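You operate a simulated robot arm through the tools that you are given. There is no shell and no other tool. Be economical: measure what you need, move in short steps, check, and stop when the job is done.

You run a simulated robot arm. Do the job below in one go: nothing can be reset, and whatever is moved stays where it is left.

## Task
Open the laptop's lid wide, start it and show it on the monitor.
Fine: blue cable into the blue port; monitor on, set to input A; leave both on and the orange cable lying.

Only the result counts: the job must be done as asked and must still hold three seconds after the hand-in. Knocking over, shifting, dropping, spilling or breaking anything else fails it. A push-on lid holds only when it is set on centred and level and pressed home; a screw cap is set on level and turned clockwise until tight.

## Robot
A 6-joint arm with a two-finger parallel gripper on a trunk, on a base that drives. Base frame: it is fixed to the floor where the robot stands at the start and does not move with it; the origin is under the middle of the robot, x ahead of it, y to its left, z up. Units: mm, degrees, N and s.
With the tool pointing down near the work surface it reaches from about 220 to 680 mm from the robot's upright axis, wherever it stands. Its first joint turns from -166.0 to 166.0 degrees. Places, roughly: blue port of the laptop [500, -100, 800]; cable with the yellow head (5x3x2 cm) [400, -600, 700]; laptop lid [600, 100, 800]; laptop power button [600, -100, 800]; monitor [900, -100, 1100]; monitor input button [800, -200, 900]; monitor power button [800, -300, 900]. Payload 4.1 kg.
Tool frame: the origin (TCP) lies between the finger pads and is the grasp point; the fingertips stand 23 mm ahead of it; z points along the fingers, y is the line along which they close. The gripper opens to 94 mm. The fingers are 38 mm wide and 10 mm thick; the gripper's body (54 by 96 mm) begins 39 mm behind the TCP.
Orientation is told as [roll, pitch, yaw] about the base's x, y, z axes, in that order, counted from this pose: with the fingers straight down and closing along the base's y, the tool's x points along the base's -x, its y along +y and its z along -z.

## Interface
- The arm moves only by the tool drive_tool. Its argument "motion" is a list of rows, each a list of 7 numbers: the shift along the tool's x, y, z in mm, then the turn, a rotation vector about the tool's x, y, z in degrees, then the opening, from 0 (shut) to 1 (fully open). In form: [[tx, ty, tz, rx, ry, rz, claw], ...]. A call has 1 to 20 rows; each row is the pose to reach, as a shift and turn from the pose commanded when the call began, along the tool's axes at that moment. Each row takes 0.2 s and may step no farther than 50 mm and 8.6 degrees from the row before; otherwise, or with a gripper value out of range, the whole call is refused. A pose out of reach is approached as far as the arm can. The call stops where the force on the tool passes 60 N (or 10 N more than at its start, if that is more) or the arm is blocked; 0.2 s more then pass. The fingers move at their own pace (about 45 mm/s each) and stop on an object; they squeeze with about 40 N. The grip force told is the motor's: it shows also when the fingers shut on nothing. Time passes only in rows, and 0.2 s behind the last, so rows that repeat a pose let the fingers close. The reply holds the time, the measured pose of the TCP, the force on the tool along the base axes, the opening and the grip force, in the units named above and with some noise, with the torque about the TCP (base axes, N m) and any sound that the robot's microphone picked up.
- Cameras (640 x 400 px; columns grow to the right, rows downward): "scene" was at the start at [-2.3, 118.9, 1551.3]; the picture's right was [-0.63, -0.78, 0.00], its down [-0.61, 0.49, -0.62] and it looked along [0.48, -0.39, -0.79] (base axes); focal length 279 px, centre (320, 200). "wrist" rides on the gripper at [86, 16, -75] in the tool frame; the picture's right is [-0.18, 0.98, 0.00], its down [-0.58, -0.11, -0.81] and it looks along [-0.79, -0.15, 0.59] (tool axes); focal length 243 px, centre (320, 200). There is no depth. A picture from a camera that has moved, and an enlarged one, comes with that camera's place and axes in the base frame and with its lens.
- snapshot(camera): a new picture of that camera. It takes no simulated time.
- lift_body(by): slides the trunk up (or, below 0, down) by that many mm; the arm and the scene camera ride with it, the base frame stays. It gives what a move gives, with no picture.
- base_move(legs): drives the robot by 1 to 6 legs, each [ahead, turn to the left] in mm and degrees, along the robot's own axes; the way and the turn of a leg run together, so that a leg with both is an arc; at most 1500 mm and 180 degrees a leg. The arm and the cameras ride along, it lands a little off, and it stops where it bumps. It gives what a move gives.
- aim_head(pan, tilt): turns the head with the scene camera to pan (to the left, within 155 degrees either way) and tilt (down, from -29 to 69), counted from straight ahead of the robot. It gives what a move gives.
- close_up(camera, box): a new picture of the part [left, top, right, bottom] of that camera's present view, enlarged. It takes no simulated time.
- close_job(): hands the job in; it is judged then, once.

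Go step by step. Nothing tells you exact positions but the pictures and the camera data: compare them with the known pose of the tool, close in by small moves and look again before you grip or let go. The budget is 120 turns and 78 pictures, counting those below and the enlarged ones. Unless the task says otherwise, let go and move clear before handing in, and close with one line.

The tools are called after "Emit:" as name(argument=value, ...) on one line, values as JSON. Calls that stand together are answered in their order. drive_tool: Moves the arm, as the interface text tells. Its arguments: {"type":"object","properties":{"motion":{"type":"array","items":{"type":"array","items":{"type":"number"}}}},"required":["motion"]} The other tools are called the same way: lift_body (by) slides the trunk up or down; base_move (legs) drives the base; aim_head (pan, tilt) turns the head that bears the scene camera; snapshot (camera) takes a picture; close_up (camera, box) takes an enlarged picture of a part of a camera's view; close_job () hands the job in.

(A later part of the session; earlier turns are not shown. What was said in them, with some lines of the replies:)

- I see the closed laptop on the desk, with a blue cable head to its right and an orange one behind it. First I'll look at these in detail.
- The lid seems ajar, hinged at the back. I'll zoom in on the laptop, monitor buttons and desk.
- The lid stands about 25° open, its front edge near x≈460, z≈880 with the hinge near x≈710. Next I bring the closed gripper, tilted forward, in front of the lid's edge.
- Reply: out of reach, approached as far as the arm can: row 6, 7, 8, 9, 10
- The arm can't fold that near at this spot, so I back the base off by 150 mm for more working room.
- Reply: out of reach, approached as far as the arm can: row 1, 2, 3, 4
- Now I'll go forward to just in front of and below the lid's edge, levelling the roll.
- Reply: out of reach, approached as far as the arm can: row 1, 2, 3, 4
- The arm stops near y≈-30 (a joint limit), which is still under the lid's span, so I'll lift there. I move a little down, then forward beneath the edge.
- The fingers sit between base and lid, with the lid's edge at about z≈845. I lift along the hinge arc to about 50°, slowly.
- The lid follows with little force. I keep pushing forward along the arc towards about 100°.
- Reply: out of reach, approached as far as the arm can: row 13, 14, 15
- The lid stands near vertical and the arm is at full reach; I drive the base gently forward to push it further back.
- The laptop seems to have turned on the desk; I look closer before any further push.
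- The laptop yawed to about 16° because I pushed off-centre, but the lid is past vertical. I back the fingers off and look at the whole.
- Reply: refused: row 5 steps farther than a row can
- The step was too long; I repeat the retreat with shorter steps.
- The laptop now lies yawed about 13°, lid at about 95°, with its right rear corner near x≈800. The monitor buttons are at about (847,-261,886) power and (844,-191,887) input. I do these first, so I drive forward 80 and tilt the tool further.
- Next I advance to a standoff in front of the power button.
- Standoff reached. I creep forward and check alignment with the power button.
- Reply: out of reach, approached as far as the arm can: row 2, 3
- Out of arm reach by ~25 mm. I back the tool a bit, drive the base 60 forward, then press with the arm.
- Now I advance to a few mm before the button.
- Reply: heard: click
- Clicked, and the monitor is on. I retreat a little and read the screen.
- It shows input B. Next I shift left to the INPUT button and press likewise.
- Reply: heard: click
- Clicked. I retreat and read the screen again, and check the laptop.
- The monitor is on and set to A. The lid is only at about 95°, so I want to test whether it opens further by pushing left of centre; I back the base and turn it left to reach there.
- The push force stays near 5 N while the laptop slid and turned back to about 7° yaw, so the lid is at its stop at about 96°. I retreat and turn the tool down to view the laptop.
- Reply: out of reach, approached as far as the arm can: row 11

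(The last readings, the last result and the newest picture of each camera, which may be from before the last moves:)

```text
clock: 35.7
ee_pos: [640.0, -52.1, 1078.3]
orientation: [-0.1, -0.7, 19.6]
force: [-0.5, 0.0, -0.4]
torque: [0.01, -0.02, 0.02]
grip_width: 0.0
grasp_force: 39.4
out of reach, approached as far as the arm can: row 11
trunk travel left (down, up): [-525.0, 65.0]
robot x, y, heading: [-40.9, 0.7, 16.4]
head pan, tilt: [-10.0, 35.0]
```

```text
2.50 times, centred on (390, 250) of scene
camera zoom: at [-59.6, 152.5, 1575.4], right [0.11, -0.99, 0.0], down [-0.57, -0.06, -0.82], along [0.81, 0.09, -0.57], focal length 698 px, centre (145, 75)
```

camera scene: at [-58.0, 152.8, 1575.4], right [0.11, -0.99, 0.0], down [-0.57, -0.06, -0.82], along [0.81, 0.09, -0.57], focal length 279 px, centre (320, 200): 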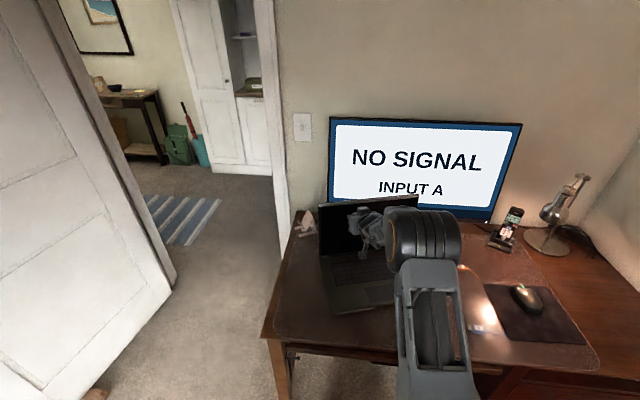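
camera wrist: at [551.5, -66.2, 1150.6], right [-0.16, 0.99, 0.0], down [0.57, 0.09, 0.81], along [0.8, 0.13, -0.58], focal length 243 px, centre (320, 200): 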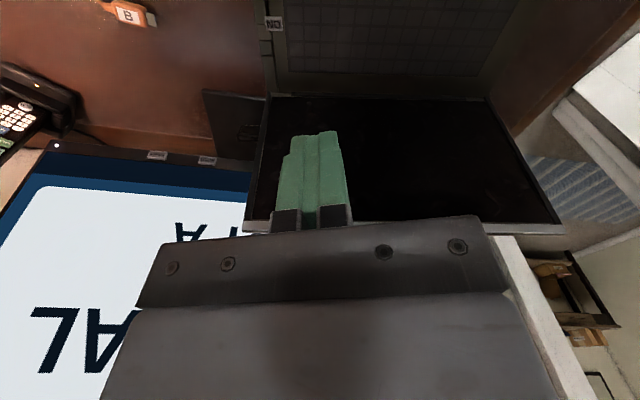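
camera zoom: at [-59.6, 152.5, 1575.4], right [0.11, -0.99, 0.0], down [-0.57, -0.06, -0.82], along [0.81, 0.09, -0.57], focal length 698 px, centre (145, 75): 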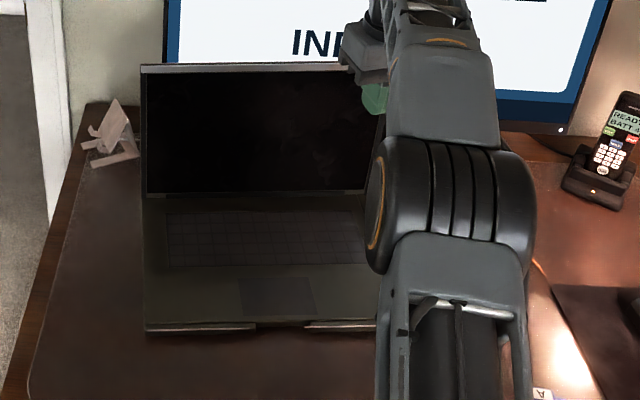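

The power button "ON" is at about (683,-107,777) on the deck. Before plugging I try to drag the laptop back ~60 mm by pressing lightly on the touchpad middle at (557,45), so I go above there.

Emit:
drive_tool(motion=[[7, 17, 37, 0, 0, 0, 0], [13, 34, 74, 0, 0, 0, 0], [20, 51, 112, 0, 0, 0, 0], [26, 68, 150, 0, 0, 0, 0], [33, 85, 187, 0, 0, 0, 0], [40, 102, 225, 0, 0, 0, 0], [46, 119, 258, 0, 0, 0, 0]])

Emit:
close_up(camera="scene", box=[270, 170, 510, 330])

Emit:
snapshot(camera="wrist")

```text
clock: 37.3
ee_pos: [561.1, 48.1, 817.0]
orientation: [0.1, -0.8, 19.7]
force: [0.2, 0.3, -0.5]
torque: [0.0, 0.0, 0.01]
grip_width: 0.1
grasp_force: 40.2
trunk travel left (down, up): [-525.0, 65.0]
robot x, y, heading: [-41.6, 0.3, 16.0]
head pan, tilt: [-10.0, 35.0]
```

```text
2.50 times, centred on (390, 250) of scene
camera zoom: at [-57.8, 152.5, 1575.4], right [0.11, -0.99, 0.0], down [-0.57, -0.06, -0.82], along [0.81, 0.09, -0.57], focal length 698 px, centre (145, 75)
```

zoom: 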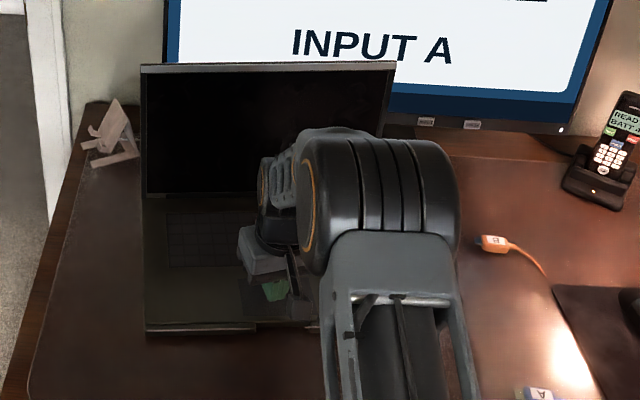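

```text
38 pictures are left
camera wrist: at [472.5, 33.2, 889.2], right [-0.16, 0.99, 0.0], down [0.57, 0.09, 0.81], along [0.8, 0.13, -0.58], focal length 243 px, centre (320, 200)
```

wrist: 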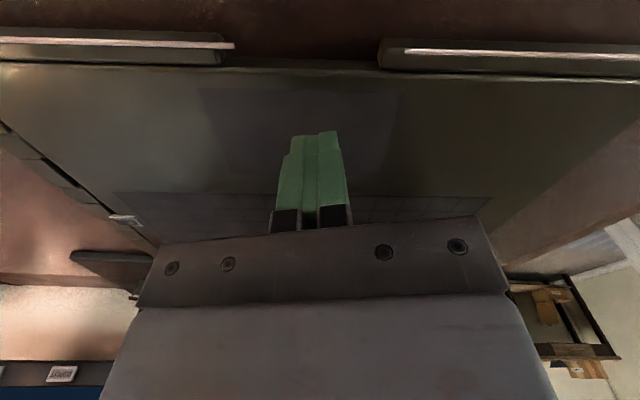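

Over the touchpad; I lower to contact.

Emit:
drive_tool(motion=[[0, 0, 10, 0, 0, 0, 0], [0, 0, 17, 0, 0, 0, 0], [0, 0, 19, 0, 0, 0, 0]])

Emit:
drive_tool(motion=[[0, 0, 1, 0, 0, 0, 0], [0, 0, 2, 0, 0, 0, 0]])

Emit:
drive_tool(motion=[[0, 0, 1, 0, 0, 0, 0], [0, 0, 2, 0, 0, 0, 0]])

```text
clock: 38.1
ee_pos: [559.5, 46.7, 802.1]
orientation: [0.0, -1.0, 19.8]
force: [-8.4, -0.4, 25.3]
torque: [-0.18, 0.63, -0.02]
grip_width: 0.0
grasp_force: 39.3
trunk travel left (down, up): [-525.0, 65.0]
robot x, y, heading: [-39.9, 0.1, 16.1]
head pan, tilt: [-10.0, 35.0]
```

```text
clock: 38.7
ee_pos: [559.2, 47.7, 801.5]
orientation: [-0.1, -1.3, 19.8]
force: [-8.9, -0.1, 45.8]
torque: [-0.32, 0.98, -0.09]
grip_width: 0.2
grasp_force: 40.3
trunk travel left (down, up): [-525.0, 65.0]
robot x, y, heading: [-41.6, 3.1, 15.8]
head pan, tilt: [-10.0, 35.0]
```

```text
clock: 39.3
ee_pos: [562.0, 46.9, 801.6]
orientation: [-0.3, -1.5, 19.7]
force: [-11.7, -0.2, 29.4]
torque: [-0.12, 0.81, -0.03]
grip_width: 0.0
grasp_force: 41.0
trunk travel left (down, up): [-525.0, 65.0]
robot x, y, heading: [-39.4, 0.2, 16.2]
head pan, tilt: [-10.0, 35.0]
stopped in row 2: the force on the tool passed its limit at 61 N (the readings are from after the stop); the commanded pose is now the measured one
```

Pressing hard enough now; I ease slightly and drag 20 mm towards the robot as a test.

Emit:
drive_tool(motion=[[4, 2, -0.5, 0, 0, 0, 0], [9, 4, -0.5, 0, 0, 0, 0], [14, 6, -0.5, 0, 0, 0, 0], [19, 8, -0.5, 0, 0, 0, 0]])

Emit:
close_up(camera="scene", box=[270, 170, 510, 330])

```text
clock: 40.3
ee_pos: [544.7, 48.2, 801.5]
orientation: [-0.2, -1.6, 19.8]
force: [14.1, -1.0, 36.5]
torque: [-0.25, 0.33, 0.13]
grip_width: 0.0
grasp_force: 40.2
trunk travel left (down, up): [-525.0, 65.0]
robot x, y, heading: [-42.3, 1.5, 16.0]
head pan, tilt: [-10.0, 35.0]
```

```text
2.50 times, centred on (390, 250) of scene
camera zoom: at [-59.5, 152.1, 1575.6], right [0.11, -0.99, 0.0], down [-0.57, -0.06, -0.82], along [0.81, 0.09, -0.57], focal length 698 px, centre (145, 75)
```

zoom: 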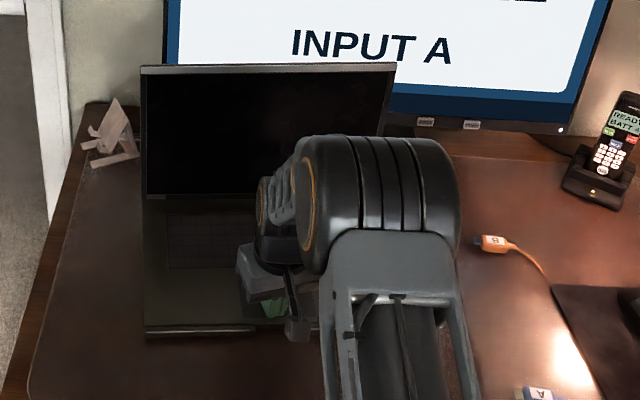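

The laptop follows. I drag on.

Emit:
drive_tool(motion=[[5, 2, 0, 0, 0, 0, 0], [10, 4, 0, 0, 0, 0, 0], [15, 6, 0, 0, 0, 0, 0], [20, 9, 0, 0, 0, 0, 0], [25, 11, 0, 0, 0, 0, 0], [30, 13, 0, 0, 0, 0, 0], [35, 15, 0, 0, 0, 0, 0], [40, 17, 0, 0, 0, 0, 0], [45, 20, 0, 0, 0, 0, 0], [50, 22, 0, 0, 0, 0, 0]])

Emit:
close_up(camera="scene", box=[270, 170, 510, 330])

```text
clock: 42.5
ee_pos: [491.6, 50.9, 800.9]
orientation: [-0.3, -1.9, 19.7]
force: [19.8, -3.2, 39.2]
torque: [-0.08, -0.67, 0.0]
grip_width: 0.2
grasp_force: 40.2
trunk travel left (down, up): [-525.0, 65.0]
robot x, y, heading: [-39.0, -3.3, 16.1]
head pan, tilt: [-10.0, 35.0]
```

```text
2.50 times, centred on (390, 250) of scene
camera zoom: at [-59.0, 151.7, 1575.6], right [0.11, -0.99, 0.0], down [-0.57, -0.06, -0.82], along [0.81, 0.09, -0.57], focal length 698 px, centre (145, 75)
```

zoom: 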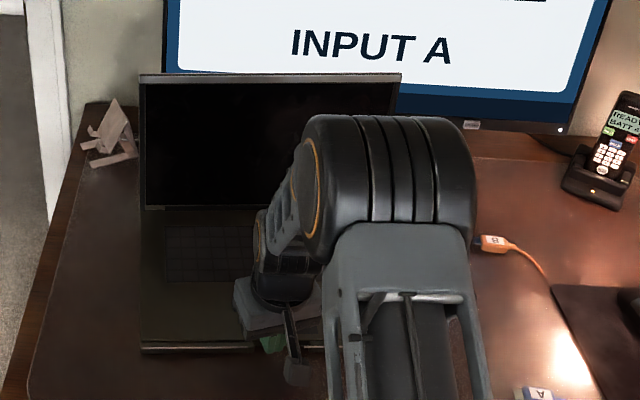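

The laptop is back to within ~25 mm of its start. Now I lift off and move over to view the power button.

Emit:
drive_tool(motion=[[0, 0, -15, 0, 0, 0, 0], [0, 0, -50, 0, 0, 0, 0], [0, -40, -75, 0, 0, 0, 0], [-3, -85, -90, 0, 0, 0, 0], [-6, -130, -99, 0, 0, 0, 0], [-10, -174, -99, 0, 0, 0, 0]])

Emit:
snapshot(camera="wrist")

Emit:
snapshot(camera="scene")

```text
clock: 43.9
ee_pos: [556.1, -111.8, 894.6]
orientation: [0.0, -1.1, 19.8]
force: [0.4, -0.9, -0.8]
torque: [-0.01, 0.02, -0.03]
grip_width: 0.0
grasp_force: 40.0
trunk travel left (down, up): [-525.0, 65.0]
robot x, y, heading: [-35.0, -1.4, 16.5]
head pan, tilt: [-10.0, 35.0]
```

```text
35 pictures are left
camera wrist: at [467.4, -125.2, 966.6], right [-0.16, 0.99, 0.0], down [0.57, 0.09, 0.82], along [0.81, 0.13, -0.58], focal length 243 px, centre (320, 200)
```

wrist: 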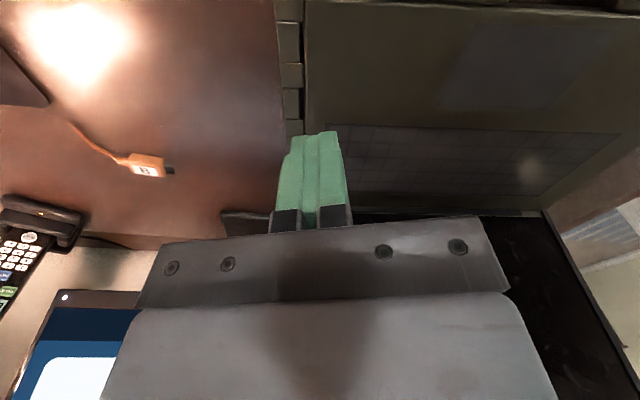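

```text
34 pictures are left
camera scene: at [-57.7, 151.8, 1575.5], right [0.11, -0.99, 0.0], down [-0.57, -0.06, -0.82], along [0.81, 0.09, -0.57], focal length 279 px, centre (320, 200)
```

scene: 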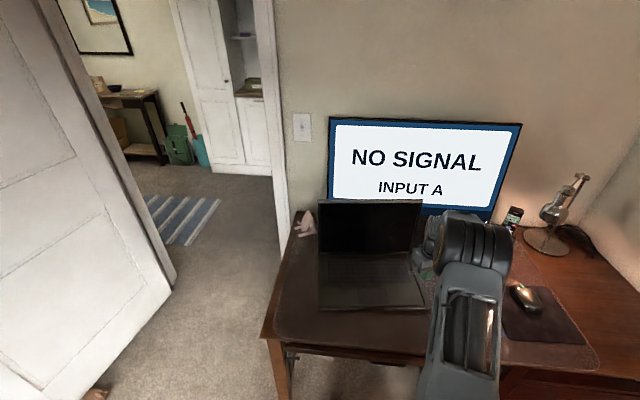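

I now swing the tool to yaw 90° above the blue plug, which also lets the wrist camera look at the laptop's port side.

Emit:
drive_tool(motion=[[16, -15, 0, 0, 0, -7.8, 0.2], [32, -31, 0, 0, 0, -15.6, 0.4], [48, -46, 0, 0, 0, -23.4, 0.6], [64, -61, 0, 0, 0, -31.2, 0.8], [80, -77, 0, 0, 0, -39, 0.8], [96, -92, 0, 0, 0, -46.8, 0.8], [112, -107, 0, 0, 0, -54.6, 0.8], [128, -123, 0, 0, 0, -62.4, 0.8], [144, -138, 0, 0, 0, -70.2, 0.8]])

Emit:
snapshot(camera="wrist")

Emit:
close_up(camera="scene", box=[300, 190, 540, 340])

```text
clock: 45.9
ee_pos: [465.1, -288.1, 894.6]
orientation: [-1.1, -0.3, 90.1]
force: [-0.2, 0.2, 0.6]
torque: [0.01, -0.01, 0.01]
grip_width: 75.3
grasp_force: 0.0
trunk travel left (down, up): [-525.0, 65.0]
robot x, y, heading: [-38.8, 3.3, 16.3]
head pan, tilt: [-10.0, 35.0]
```

```text
33 pictures are left
camera wrist: at [446.8, -375.6, 967.8], right [-0.98, 0.18, -0.02], down [0.09, 0.58, 0.81], along [0.16, 0.8, -0.58], focal length 243 px, centre (320, 200)
```

wrist: 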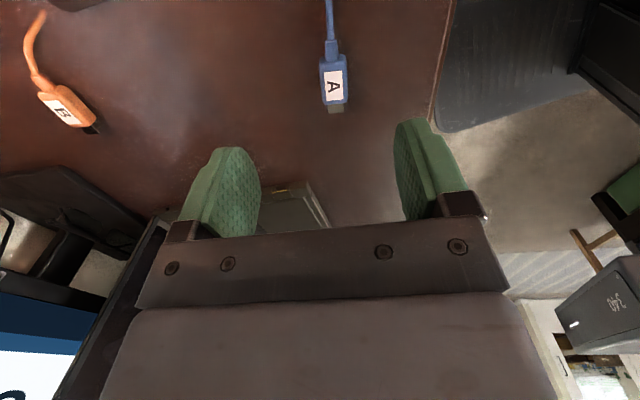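

```text
2.67 times, centred on (420, 265) of scene
camera zoom: at [-58.0, 152.0, 1575.4], right [0.11, -0.99, 0.0], down [-0.57, -0.06, -0.82], along [0.81, 0.09, -0.57], focal length 744 px, centre (53, 27)
```

zoom: 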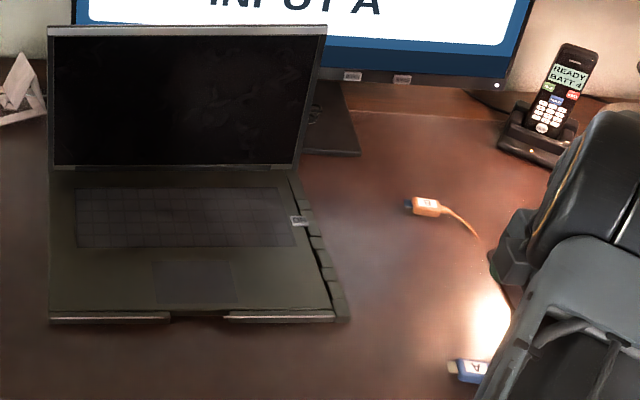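

The blue plug lies at about (460,-267), pointing +y; the power button is at (654,-107). I shift right in x by 60 to look between the fingers at the laptop's port side.

Emit:
drive_tool(motion=[[0, -30, 0, 0, 0, 0, 1], [0, -60, 5, 0, 0, 0, 1]])

Emit:
close_up(camera="wrist", box=[230, 130, 420, 245])

```text
clock: 46.5
ee_pos: [527.1, -288.1, 890.5]
orientation: [-1.1, -0.3, 90.1]
force: [-0.1, -0.3, -0.2]
torque: [-0.03, -0.01, 0.02]
grip_width: 93.8
grasp_force: 0.0
trunk travel left (down, up): [-525.0, 65.0]
robot x, y, heading: [-38.4, 0.8, 16.2]
head pan, tilt: [-10.0, 35.0]
```

```text
3.37 times, centred on (325, 188) of wrist
camera zoom: at [510.2, -375.2, 964.8], right [-0.98, 0.18, -0.02], down [0.09, 0.58, 0.81], along [0.16, 0.8, -0.58], focal length 817 px, centre (303, 242)
```

zoom: 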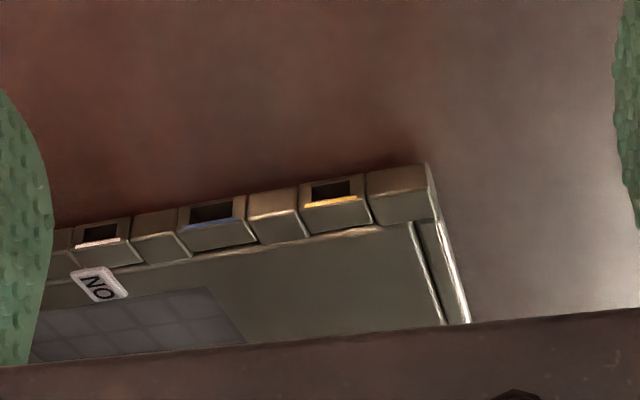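

Seen clearly: three ports, yellow near the front, blue in the middle at about (600,-119,760), white behind. Next I go over the blue plug and check before gripping.

Emit:
drive_tool(motion=[[-7, 22, 20, 0, -0.5, 1, 1], [-14, 45, 40, 0, -1, 2, 0.8], [-20, 66, 65, 0, -1, 3, 0.65], [-20, 67, 82, 0, -1, 3, 0.65]])

Emit:
snapshot(camera="wrist")

```text
clock: 47.5
ee_pos: [460.5, -267.5, 807.4]
orientation: [-1.2, -1.4, 86.9]
force: [0.8, -0.6, 0.0]
torque: [0.0, -0.01, -0.01]
grip_width: 61.0
grasp_force: 0.0
trunk travel left (down, up): [-525.0, 65.0]
robot x, y, heading: [-38.6, -0.3, 16.4]
head pan, tilt: [-10.0, 35.0]
```

```text
30 pictures are left
camera wrist: at [437.4, -354.1, 880.2], right [-0.97, 0.24, -0.01], down [0.12, 0.56, 0.82], along [0.2, 0.8, -0.57], focal length 243 px, centre (320, 200)
```

wrist: 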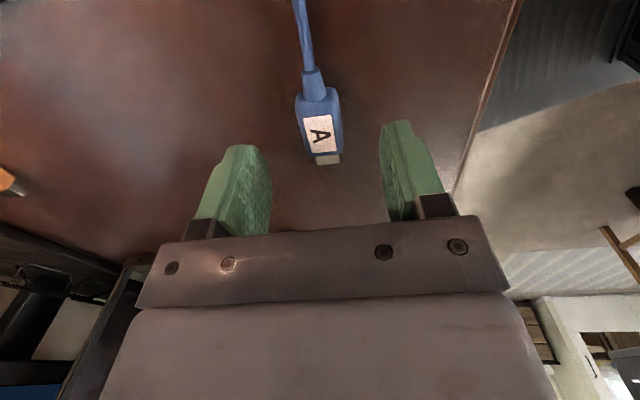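

Well aligned. I lower to z≈779 and close on the plug.

Emit:
drive_tool(motion=[[0, 1, 10, -0.6, 0.7, 1, 0.65], [1, 1, 20, -1.2, 1.4, 2, 0.65], [1, 1, 28, -1.2, 1.4, 2, 0.65]])

Emit:
drive_tool(motion=[[0, 0, 0, 0, 0, 0, 0.4], [0, 0, 0, 0, 0, 0, 0.2], [0, 0, 0, 0, 0, 0, 0.2], [0, 0, 0, 0, 0, 0, 0.2]])

Emit:
snapshot(camera="wrist")

```text
clock: 48.3
ee_pos: [460.9, -266.7, 785.3]
orientation: [-0.4, 0.3, 85.0]
force: [-1.4, 5.1, 47.4]
torque: [1.07, 1.58, -0.02]
grip_width: 62.2
grasp_force: 1.6
trunk travel left (down, up): [-525.0, 65.0]
robot x, y, heading: [-40.5, 2.7, 16.4]
head pan, tilt: [-10.0, 35.0]
```

```text
clock: 48.8
ee_pos: [458.5, -268.3, 785.1]
orientation: [0.0, 0.2, 85.0]
force: [-16.5, 2.4, 33.9]
torque: [0.75, 1.03, 0.37]
grip_width: 38.3
grasp_force: 8.4
trunk travel left (down, up): [-525.0, 65.0]
robot x, y, heading: [-40.5, 0.3, 16.0]
head pan, tilt: [-10.0, 35.0]
stopped in row 2: the force on the tool passed its limit at 66 N (the readings are from after the stop); the commanded pose is now the measured one
```

```text
29 pictures are left
camera wrist: at [434.7, -352.9, 860.8], right [-0.96, 0.27, 0.0], down [0.16, 0.57, 0.8], along [0.22, 0.77, -0.59], focal length 243 px, centre (320, 200)
```

wrist: 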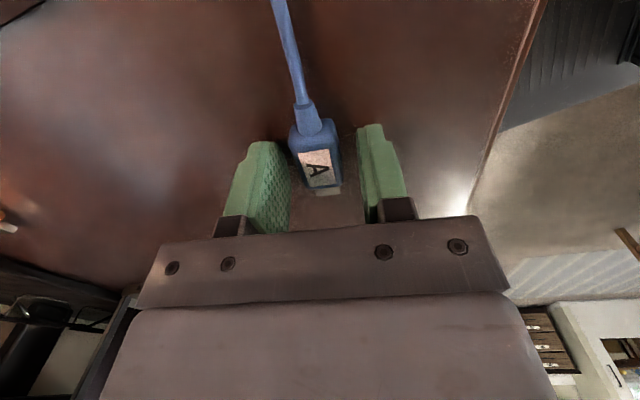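

The fingertips touched the desk at z≈762 (higher than I took it). I raise 3 mm, centre on the plug and close.

Emit:
drive_tool(motion=[[0, 0, -3, 0, 0, 0, 0.42], [0, -3, -3, 0, 0, 0, 0.42], [0, -3, -3, 0, 0, 0, 0.25], [0, -3, -3, 0, 0, 0, 0.15], [0, -3, -3, 0, 0, 0, 0.1], [0, -3, -3, 0, 0, 0, 0.1]])

Emit:
snapshot(camera="wrist")

```text
clock: 50.2
ee_pos: [462.5, -268.3, 785.4]
orientation: [0.1, 0.1, 85.1]
force: [-6.0, -0.5, 14.0]
torque: [0.22, 0.19, 0.1]
grip_width: 20.3
grasp_force: 40.3
trunk travel left (down, up): [-525.0, 65.0]
robot x, y, heading: [-42.1, -1.4, 16.3]
head pan, tilt: [-10.0, 35.0]
```

```text
28 pictures are left
camera wrist: at [438.9, -352.6, 860.6], right [-0.96, 0.27, 0.0], down [0.16, 0.57, 0.81], along [0.22, 0.78, -0.59], focal length 243 px, centre (320, 200)
```

wrist: 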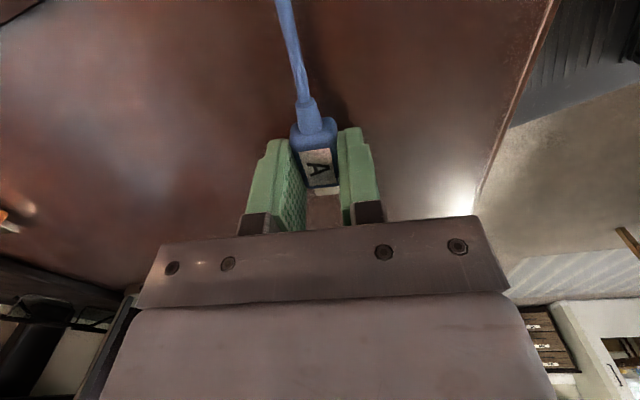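

Gripped (20 mm wide). I lift and carry it to a standoff before the blue port, turning to yaw 97°.

Emit:
drive_tool(motion=[[0, 0, -12, 0, 0, 0, 0.1], [0, 0, -30, 0, 0, 0, 0.1], [0, 0, -45, 0, 0, 0, 0.1], [-10, -25, -45, 0, 0, -2, 0.1], [-25, -50, -45, 0, 0, -4, 0.1], [-45, -75, -45, 0, 0, -7, 0.1], [-65, -100, -45, 0, 0, -9, 0.1], [-80, -120, -45, 0, 0, -11, 0.1], [-90, -135, -45, 0, 0, -12, 0.1]])

Emit:
snapshot(camera="wrist")

Emit:
close_up(camera="scene", box=[350, 210, 510, 320])

```text
clock: 52.2
ee_pos: [605.6, -188.9, 828.5]
orientation: [0.2, 0.0, 97.0]
force: [0.2, -0.5, -0.2]
torque: [-0.01, 0.02, -0.02]
grip_width: 20.2
grasp_force: 39.8
trunk travel left (down, up): [-525.0, 65.0]
robot x, y, heading: [-42.3, 4.6, 16.3]
head pan, tilt: [-10.0, 35.0]
```

```text
27 pictures are left
camera wrist: at [600.4, -276.1, 904.9], right [-1.0, 0.06, 0.0], down [0.04, 0.59, 0.81], along [0.05, 0.8, -0.59], focal length 243 px, centre (320, 200)
```

wrist: 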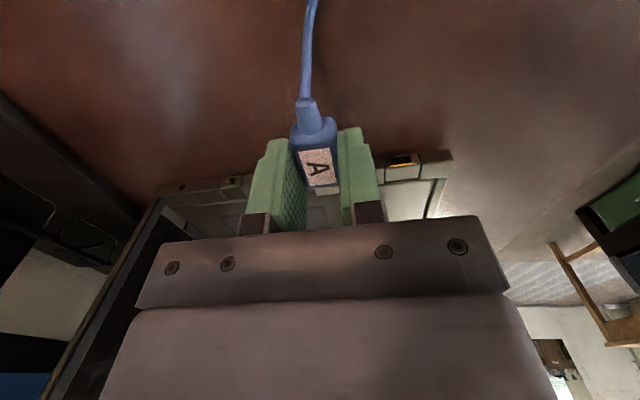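

```text
3.64 times, centred on (430, 265) of scene
camera zoom: at [-57.9, 152.3, 1575.4], right [0.11, -0.99, 0.0], down [-0.57, -0.06, -0.82], along [0.81, 0.09, -0.57], focal length 1015 px, centre (-80, -36)
```

zoom: 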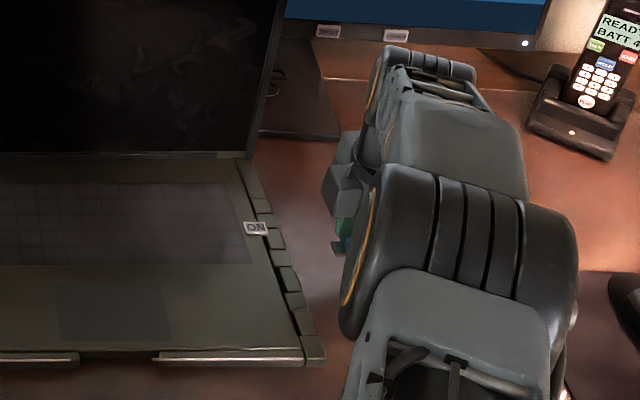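

The plug is lined up about 25 mm off the port. I lower it to port height and look closely between the fingers.

Emit:
drive_tool(motion=[[0, 1, 15, 0, 0, 0, 0.1], [0, 2, 30, 0, 0, 0, 0.1], [0, 3, 41, 0, 0, 0, 0.1]])

Emit:
close_up(camera="wrist", box=[230, 110, 430, 235])

```text
clock: 53.0
ee_pos: [602.1, -190.7, 788.1]
orientation: [0.1, 0.2, 97.0]
force: [0.4, -0.2, -0.1]
torque: [0.01, 0.0, 0.01]
grip_width: 20.4
grasp_force: 40.4
trunk travel left (down, up): [-525.0, 65.0]
robot x, y, heading: [-43.1, 3.3, 16.1]
head pan, tilt: [-10.0, 35.0]
```

```text
3.20 times, centred on (330, 172) of wrist
camera zoom: at [597.1, -278.4, 862.8], right [-1.0, 0.06, 0.0], down [0.04, 0.59, 0.81], along [0.05, 0.8, -0.59], focal length 776 px, centre (288, 288)
```

zoom: 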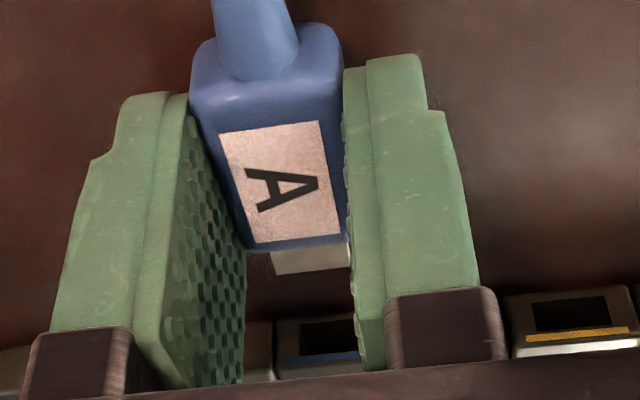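

The blue port is visible straight ahead: gap about 25 mm, lateral error ~1.4 mm. I correct it, lower 1.5 mm and advance 18 mm.

Emit:
drive_tool(motion=[[-4, 1.4, 1, 0, 0, 0, 0.1], [-9, 1.4, 1.5, 0, 0, 0, 0.1], [-14, 1.4, 1.5, 0, 0, 0, 0.1], [-18, 1.4, 1.5, 0, 0, 0, 0.1]])

Emit:
close_up(camera="wrist", box=[230, 110, 430, 235])

```text
clock: 54.0
ee_pos: [599.2, -173.5, 787.5]
orientation: [0.0, 0.1, 97.0]
force: [-0.1, -0.9, 0.1]
torque: [-0.03, 0.02, -0.01]
grip_width: 20.0
grasp_force: 40.0
trunk travel left (down, up): [-525.0, 65.0]
robot x, y, heading: [-38.3, 2.2, 16.2]
head pan, tilt: [-10.0, 35.0]
```

```text
3.20 times, centred on (330, 172) of wrist
camera zoom: at [593.7, -261.0, 862.0], right [-1.0, 0.06, 0.0], down [0.04, 0.59, 0.81], along [0.05, 0.8, -0.59], focal length 776 px, centre (288, 288)
```

zoom: 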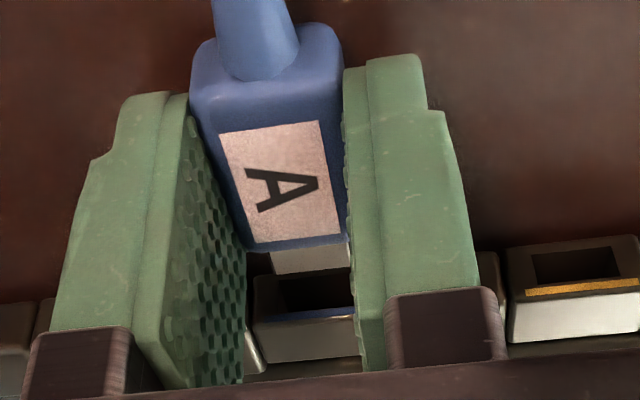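

Laterally and vertically it fits by my estimate. I advance slowly and watch the force.

Emit:
drive_tool(motion=[[-3, 0, 0, 0, 0, 0, 0.1], [-6, 0, 0, 0, 0, 0, 0.1], [-9, 0, 0, 0, 0, 0, 0.1], [-12, 0, 0, 0, 0, 0, 0.1]])

Emit:
close_up(camera="wrist", box=[230, 110, 430, 235])

```text
clock: 55.0
ee_pos: [598.9, -162.0, 786.8]
orientation: [0.1, 0.1, 97.1]
force: [-0.3, -1.5, -0.1]
torque: [0.0, -0.01, 0.01]
grip_width: 20.4
grasp_force: 39.9
trunk travel left (down, up): [-525.0, 65.0]
robot x, y, heading: [-43.4, -1.4, 16.0]
head pan, tilt: [-10.0, 35.0]
```

```text
3.20 times, centred on (330, 172) of wrist
camera zoom: at [592.6, -249.3, 861.9], right [-1.0, 0.06, 0.0], down [0.04, 0.59, 0.81], along [0.05, 0.8, -0.59], focal length 776 px, centre (288, 288)
```

zoom: 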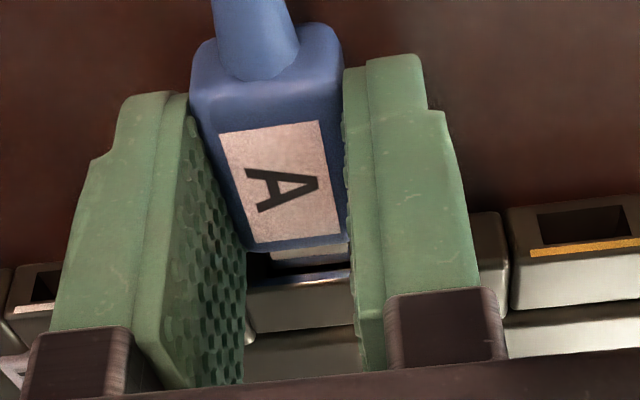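

The connector is going into the port. I push on in small steps.

Emit:
drive_tool(motion=[[-2, 0, 0, 0, 0, 0, 0.1], [-4, 0, 0, 0, 0, 0, 0.1], [-6, 0, 0, 0, 0, 0, 0.1]])

```text
clock: 55.8
ee_pos: [596.7, -156.4, 786.7]
orientation: [0.2, 0.2, 96.9]
force: [-0.7, -3.3, -0.8]
torque: [-0.05, 0.03, -0.09]
grip_width: 20.3
grasp_force: 39.9
trunk travel left (down, up): [-525.0, 65.0]
robot x, y, heading: [-42.9, -1.3, 16.1]
head pan, tilt: [-10.0, 35.0]
```

Emit:
drive_tool(motion=[[-1.5, 0, 0, 0, 0, 0, 0.1], [-3, 0, 0, 0, 0, 0, 0.1], [-4, 0, 0, 0, 0, 0, 0.1]])

Emit:
close_up(camera="wrist", box=[230, 110, 430, 235])

```text
clock: 56.6
ee_pos: [595.7, -152.2, 787.2]
orientation: [0.0, 0.0, 97.1]
force: [-0.1, -7.5, 2.6]
torque: [-0.04, 0.04, -0.15]
grip_width: 20.3
grasp_force: 39.6
trunk travel left (down, up): [-525.0, 65.0]
robot x, y, heading: [-39.4, 2.1, 16.2]
head pan, tilt: [-10.0, 35.0]
```

```text
3.20 times, centred on (330, 172) of wrist
camera zoom: at [591.0, -239.5, 862.1], right [-1.0, 0.06, 0.0], down [0.04, 0.59, 0.81], along [0.05, 0.8, -0.59], focal length 776 px, centre (288, 288)
```

zoom: 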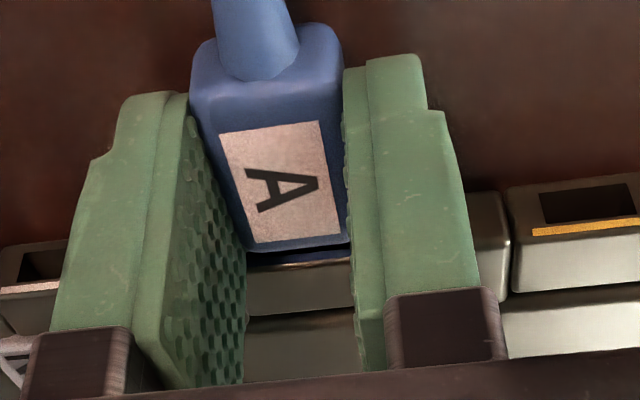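

Nearly seated. One more small push.

Emit:
drive_tool(motion=[[-1, 0, 0, 0, 0, 0, 0.1], [-2, 0, 0, 0, 0, 0, 0.1]])

Emit:
close_up(camera="wrist", box=[230, 110, 430, 235])

```text
clock: 57.2
ee_pos: [596.1, -150.2, 787.8]
orientation: [0.1, 0.1, 96.9]
force: [-0.6, -7.9, 1.5]
torque: [-0.04, -0.03, -0.09]
grip_width: 20.4
grasp_force: 39.9
trunk travel left (down, up): [-525.0, 65.0]
robot x, y, heading: [-40.6, -2.0, 16.1]
head pan, tilt: [-10.0, 35.0]
```

```text
3.20 times, centred on (330, 172) of wrist
camera zoom: at [590.9, -237.4, 861.5], right [-1.0, 0.06, 0.0], down [0.04, 0.59, 0.81], along [0.05, 0.8, -0.59], focal length 776 px, centre (288, 288)
```

zoom: 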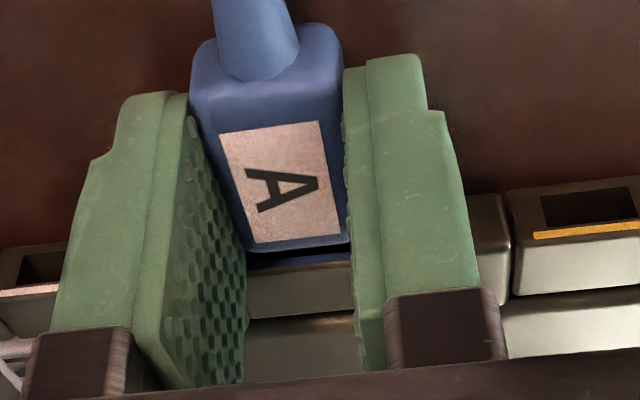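

The laptop now slides with the push, so the plug is fully home as far as friction allows. I release and rise, then check.

Emit:
drive_tool(motion=[[0, 0, 0, 0, 0, 0, 0.3], [0, 0, 0, 0, 0, 0, 0.4], [0, 0, 0, 0, 0, 0, 0.4], [0, 0, -15, 0, 0, 0, 0.4], [0, 0, -35, 0, 0, 0, 0.4], [10, 0, -70, 0, 0, 0, 0.4], [20, 0, -100, 0, 0, 0, 0.4]])

Emit:
snapshot(camera="wrist")

```text
clock: 58.8
ee_pos: [596.7, -168.5, 888.3]
orientation: [0.1, 0.1, 97.0]
force: [-0.3, 0.2, 0.6]
torque: [0.02, 0.01, 0.0]
grip_width: 37.5
grasp_force: 0.0
trunk travel left (down, up): [-525.0, 65.0]
robot x, y, heading: [-40.4, 1.3, 16.2]
head pan, tilt: [-10.0, 35.0]
```

```text
20 pictures are left
camera wrist: at [592.3, -254.8, 962.6], right [-1.0, 0.06, 0.0], down [0.04, 0.59, 0.81], along [0.05, 0.8, -0.59], focal length 243 px, centre (320, 200)
```

wrist: 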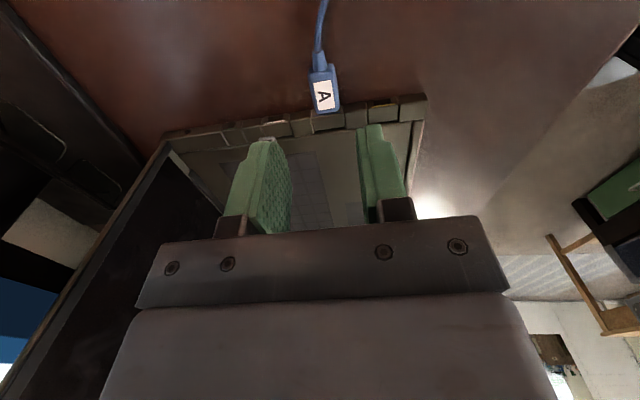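

The plug stays in the blue port. Now the laptop's power button: I check its place with the scene camera.

Emit:
close_up(camera="scene", box=[300, 190, 500, 320])

Emit:
close_up(camera="wrist", box=[220, 40, 380, 170])

```text
3.08 times, centred on (400, 255) of scene
camera zoom: at [-58.3, 152.0, 1575.4], right [0.11, -0.99, 0.0], down [-0.57, -0.06, -0.82], along [0.81, 0.09, -0.57], focal length 859 px, centre (74, 31)
```

zoom: 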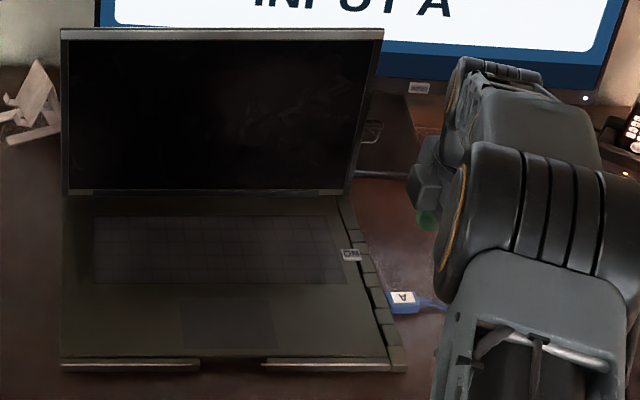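

```text
3.08 times, centred on (300, 105) of wrist
camera zoom: at [592.3, -254.8, 962.6], right [-1.0, 0.06, 0.0], down [0.04, 0.59, 0.81], along [0.05, 0.8, -0.59], focal length 746 px, centre (382, 492)
```

zoom: 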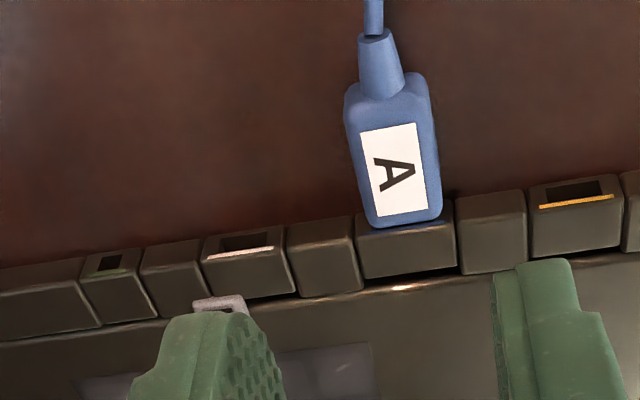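

The button is at about (649,-101). I close the fingers, tilt 20°, and hover over it.

Emit:
drive_tool(motion=[[-18, -15, 5, 0, -5, 0, 0.2], [-36, -30, 15, 0, -10, 0, 0], [-54, -45, 30, 0, -15, 0, 0], [-71, -60, 45, 0, -20, 0, 0], [-71, -60, 60, 0, -20, 0, 0]])

Emit:
close_up(camera="scene", box=[360, 210, 480, 290])

Emit:
snapshot(camera="wrist")

```text
clock: 60.0
ee_pos: [632.6, -86.5, 836.1]
orientation: [0.2, -20.0, 97.0]
force: [0.5, 0.7, -0.8]
torque: [-0.01, -0.01, -0.02]
grip_width: 0.1
grasp_force: 39.6
out of reach, approached as far as the arm can: row 4, 5
trunk travel left (down, up): [-525.0, 65.0]
robot x, y, heading: [-40.7, 0.0, 16.1]
head pan, tilt: [-10.0, 35.0]
```

```text
5.00 times, centred on (420, 250) of scene
camera zoom: at [-58.0, 152.2, 1575.4], right [0.11, -0.99, 0.0], down [-0.57, -0.06, -0.82], along [0.81, 0.09, -0.57], focal length 1395 px, centre (-180, -50)
```

zoom: 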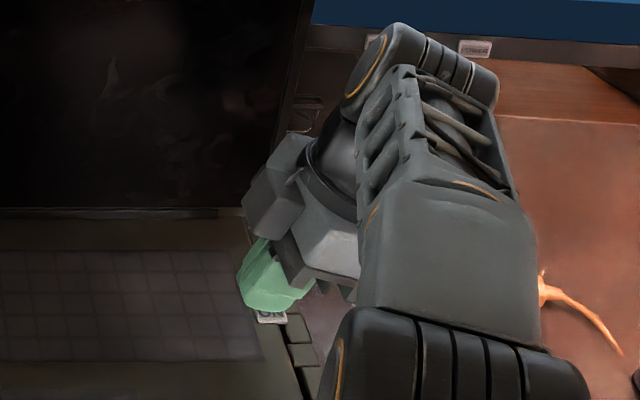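

```text
16 pictures are left
camera wrist: at [629.1, -194.5, 876.3], right [-1.0, 0.05, 0.06], down [0.08, 0.28, 0.96], along [0.03, 0.96, -0.29], focal length 243 px, centre (320, 200)
```

wrist: 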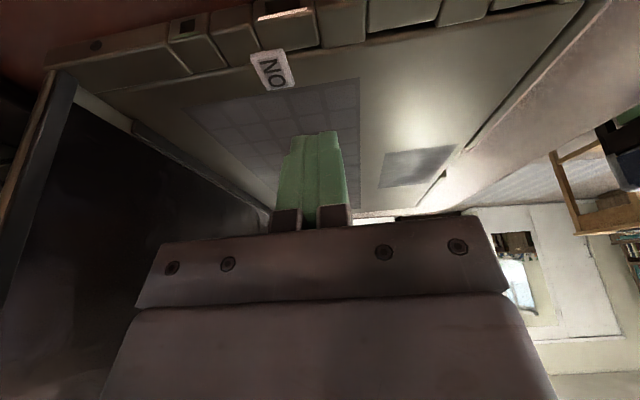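

Button seen exactly at about (651,-101). The arm is just out of reach, so I drive the base 25 mm forward.

Emit:
base_move(legs=[[25, 0]])

```text
clock: 60.8
ee_pos: [656.7, -80.6, 835.4]
orientation: [0.1, -19.9, 96.9]
force: [-0.8, -0.1, 0.9]
torque: [-0.02, -0.02, 0.01]
grip_width: 0.0
grasp_force: 40.0
trunk travel left (down, up): [-525.0, 65.0]
robot x, y, heading: [-17.2, 4.9, 16.1]
head pan, tilt: [-10.0, 35.0]
```

Emit:
drive_tool(motion=[[9, 4, 0, 0, 0, 0, 0], [16, 8, 15, 0, 0, 0, 0]])

Emit:
snapshot(camera="wrist")

```text
clock: 61.4
ee_pos: [649.2, -92.7, 816.4]
orientation: [0.2, -19.8, 96.9]
force: [-0.5, -0.1, -0.2]
torque: [-0.02, 0.02, -0.05]
grip_width: 0.0
grasp_force: 40.0
trunk travel left (down, up): [-525.0, 65.0]
robot x, y, heading: [-16.2, 9.5, 16.4]
head pan, tilt: [-10.0, 35.0]
```

```text
15 pictures are left
camera wrist: at [646.4, -199.1, 857.7], right [-1.0, 0.05, 0.06], down [0.08, 0.28, 0.96], along [0.03, 0.96, -0.29], focal length 243 px, centre (320, 200)
```

wrist: 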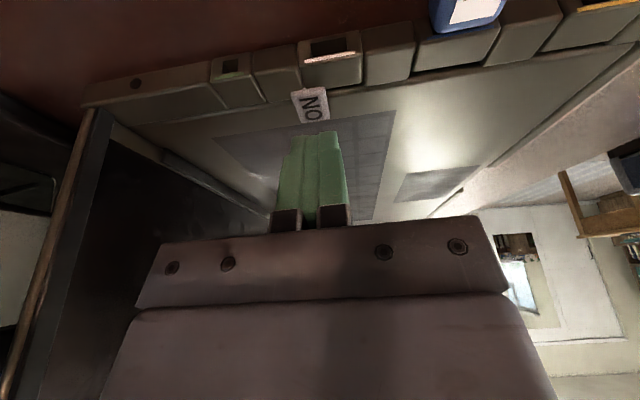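

The fingertip corner is right over the button; I lower gently.

Emit:
drive_tool(motion=[[0.7, 0, 1.9, 0, 0, 0, 0], [1.4, 0, 3.8, 0, 0, 0, 0], [2, 0, 5.6, 0, 0, 0, 0]])

```text
clock: 62.2
ee_pos: [650.1, -91.0, 810.9]
orientation: [0.1, -19.9, 96.9]
force: [0.0, -0.9, 0.3]
torque: [-0.02, 0.02, 0.01]
grip_width: 0.2
grasp_force: 39.7
trunk travel left (down, up): [-525.0, 65.0]
robot x, y, heading: [-15.9, 6.7, 16.3]
head pan, tilt: [-10.0, 35.0]
```

Emit:
drive_tool(motion=[[0.3, 0, 0.9, 0, 0, 0, 0], [0.7, 0, 1.9, 0, 0, 0, 0]])

```text
clock: 62.8
ee_pos: [649.4, -91.0, 807.6]
orientation: [0.2, -19.9, 96.9]
force: [0.4, -0.9, 0.2]
torque: [0.02, 0.0, -0.02]
grip_width: 0.1
grasp_force: 39.9
trunk travel left (down, up): [-525.0, 65.0]
robot x, y, heading: [-16.8, 8.5, 15.9]
head pan, tilt: [-10.0, 35.0]
```

Emit:
drive_tool(motion=[[0.3, 0, 0.9, 0, 0, 0, 0], [0.5, 0, 1.4, 0, 0, 0, 0]])

```text
clock: 63.4
ee_pos: [649.3, -92.3, 806.4]
orientation: [0.0, -19.9, 96.9]
force: [-0.3, -0.6, 1.6]
torque: [0.03, 0.02, -0.01]
grip_width: 0.0
grasp_force: 40.3
trunk travel left (down, up): [-525.0, 65.0]
robot x, y, heading: [-17.4, 6.4, 16.2]
head pan, tilt: [-10.0, 35.0]
heard: click
```

Clicked. I lift away and look at the screens.

Emit:
drive_tool(motion=[[-3, 0, -9, 0, 0, 0, 0], [-10, 0, -28, 0, 0, 0, 0], [0, 0, -60, 0, 0, 0, 0], [20, 0, -95, 0, 0, 0, 0], [50, 10, -130, 0, 0, 0, 0], [90, 10, -155, 0, 0, 0, 0], [130, 10, -170, 0, 0, 0, 0]])

Emit:
snapshot(camera="scene")

```text
clock: 65.0
ee_pos: [606.7, -223.8, 921.6]
orientation: [0.1, -19.8, 97.0]
force: [-0.3, 0.1, 0.8]
torque: [0.01, -0.01, -0.02]
grip_width: 0.0
grasp_force: 40.3
out of reach, approached as far as the arm can: row 4, 5, 6, 7
trunk travel left (down, up): [-525.0, 65.0]
robot x, y, heading: [-15.8, 8.1, 16.4]
head pan, tilt: [-10.0, 35.0]
```

```text
14 pictures are left
camera scene: at [-33.2, 159.9, 1575.3], right [0.11, -0.99, 0.0], down [-0.57, -0.06, -0.82], along [0.81, 0.09, -0.57], focal length 279 px, centre (320, 200)
```

scene: 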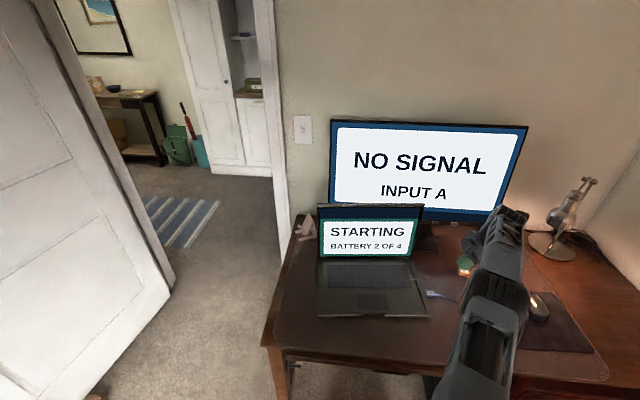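

The laptop is starting. I wait a few seconds.

Emit:
drive_tool(motion=[[0, 0, 0, 0, 0, 0, 0], [0, 0, 0, 0, 0, 0, 0], [0, 0, 0, 0, 0, 0, 0], [0, 0, 0, 0, 0, 0, 0], [0, 0, 0, 0, 0, 0, 0], [0, 0, 0, 0, 0, 0, 0], [0, 0, 0, 0, 0, 0, 0], [0, 0, 0, 0, 0, 0, 0], [0, 0, 0, 0, 0, 0, 0], [0, 0, 0, 0, 0, 0, 0], [0, 0, 0, 0, 0, 0, 0], [0, 0, 0, 0, 0, 0, 0], [0, 0, 0, 0, 0, 0, 0], [0, 0, 0, 0, 0, 0, 0], [0, 0, 0, 0, 0, 0, 0], [0, 0, 0, 0, 0, 0, 0], [0, 0, 0, 0, 0, 0, 0], [0, 0, 0, 0, 0, 0, 0], [0, 0, 0, 0, 0, 0, 0], [0, 0, 0, 0, 0, 0, 0]])

Emit:
close_up(camera="scene", box=[280, 110, 540, 330])

```text
clock: 69.2
ee_pos: [606.6, -223.1, 921.6]
orientation: [0.2, -19.9, 96.9]
force: [0.3, 0.8, 0.1]
torque: [0.01, -0.02, -0.01]
grip_width: 0.0
grasp_force: 40.3
trunk travel left (down, up): [-525.0, 65.0]
robot x, y, heading: [-14.6, 4.2, 16.1]
head pan, tilt: [-10.0, 35.0]
```

```text
1.82 times, centred on (410, 220) of scene
camera zoom: at [-33.5, 159.2, 1575.4], right [0.11, -0.99, 0.0], down [-0.57, -0.06, -0.82], along [0.81, 0.09, -0.57], focal length 507 px, centre (156, 164)
```

zoom: 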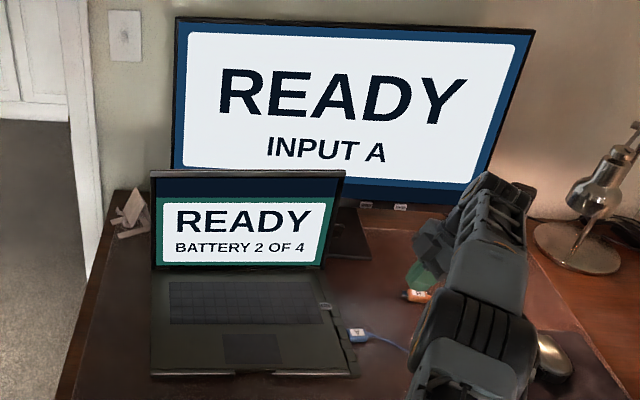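

Both screens read READY with the monitor on input A. The blue plug is seated, the orange cable still lies on the desk, and the arm is clear, so I hand in.

Emit:
close_job()

```text
The job is handed in.
```

The laptop is open and running, and the monitor shows READY on input A through the blue cable in the blue port. The orange cable was left lying. The lid stands at about 97°, which seems to be its stop. While pushing it open, I slid and turned the laptop, then dragged it back to within about 25 mm of where it started.
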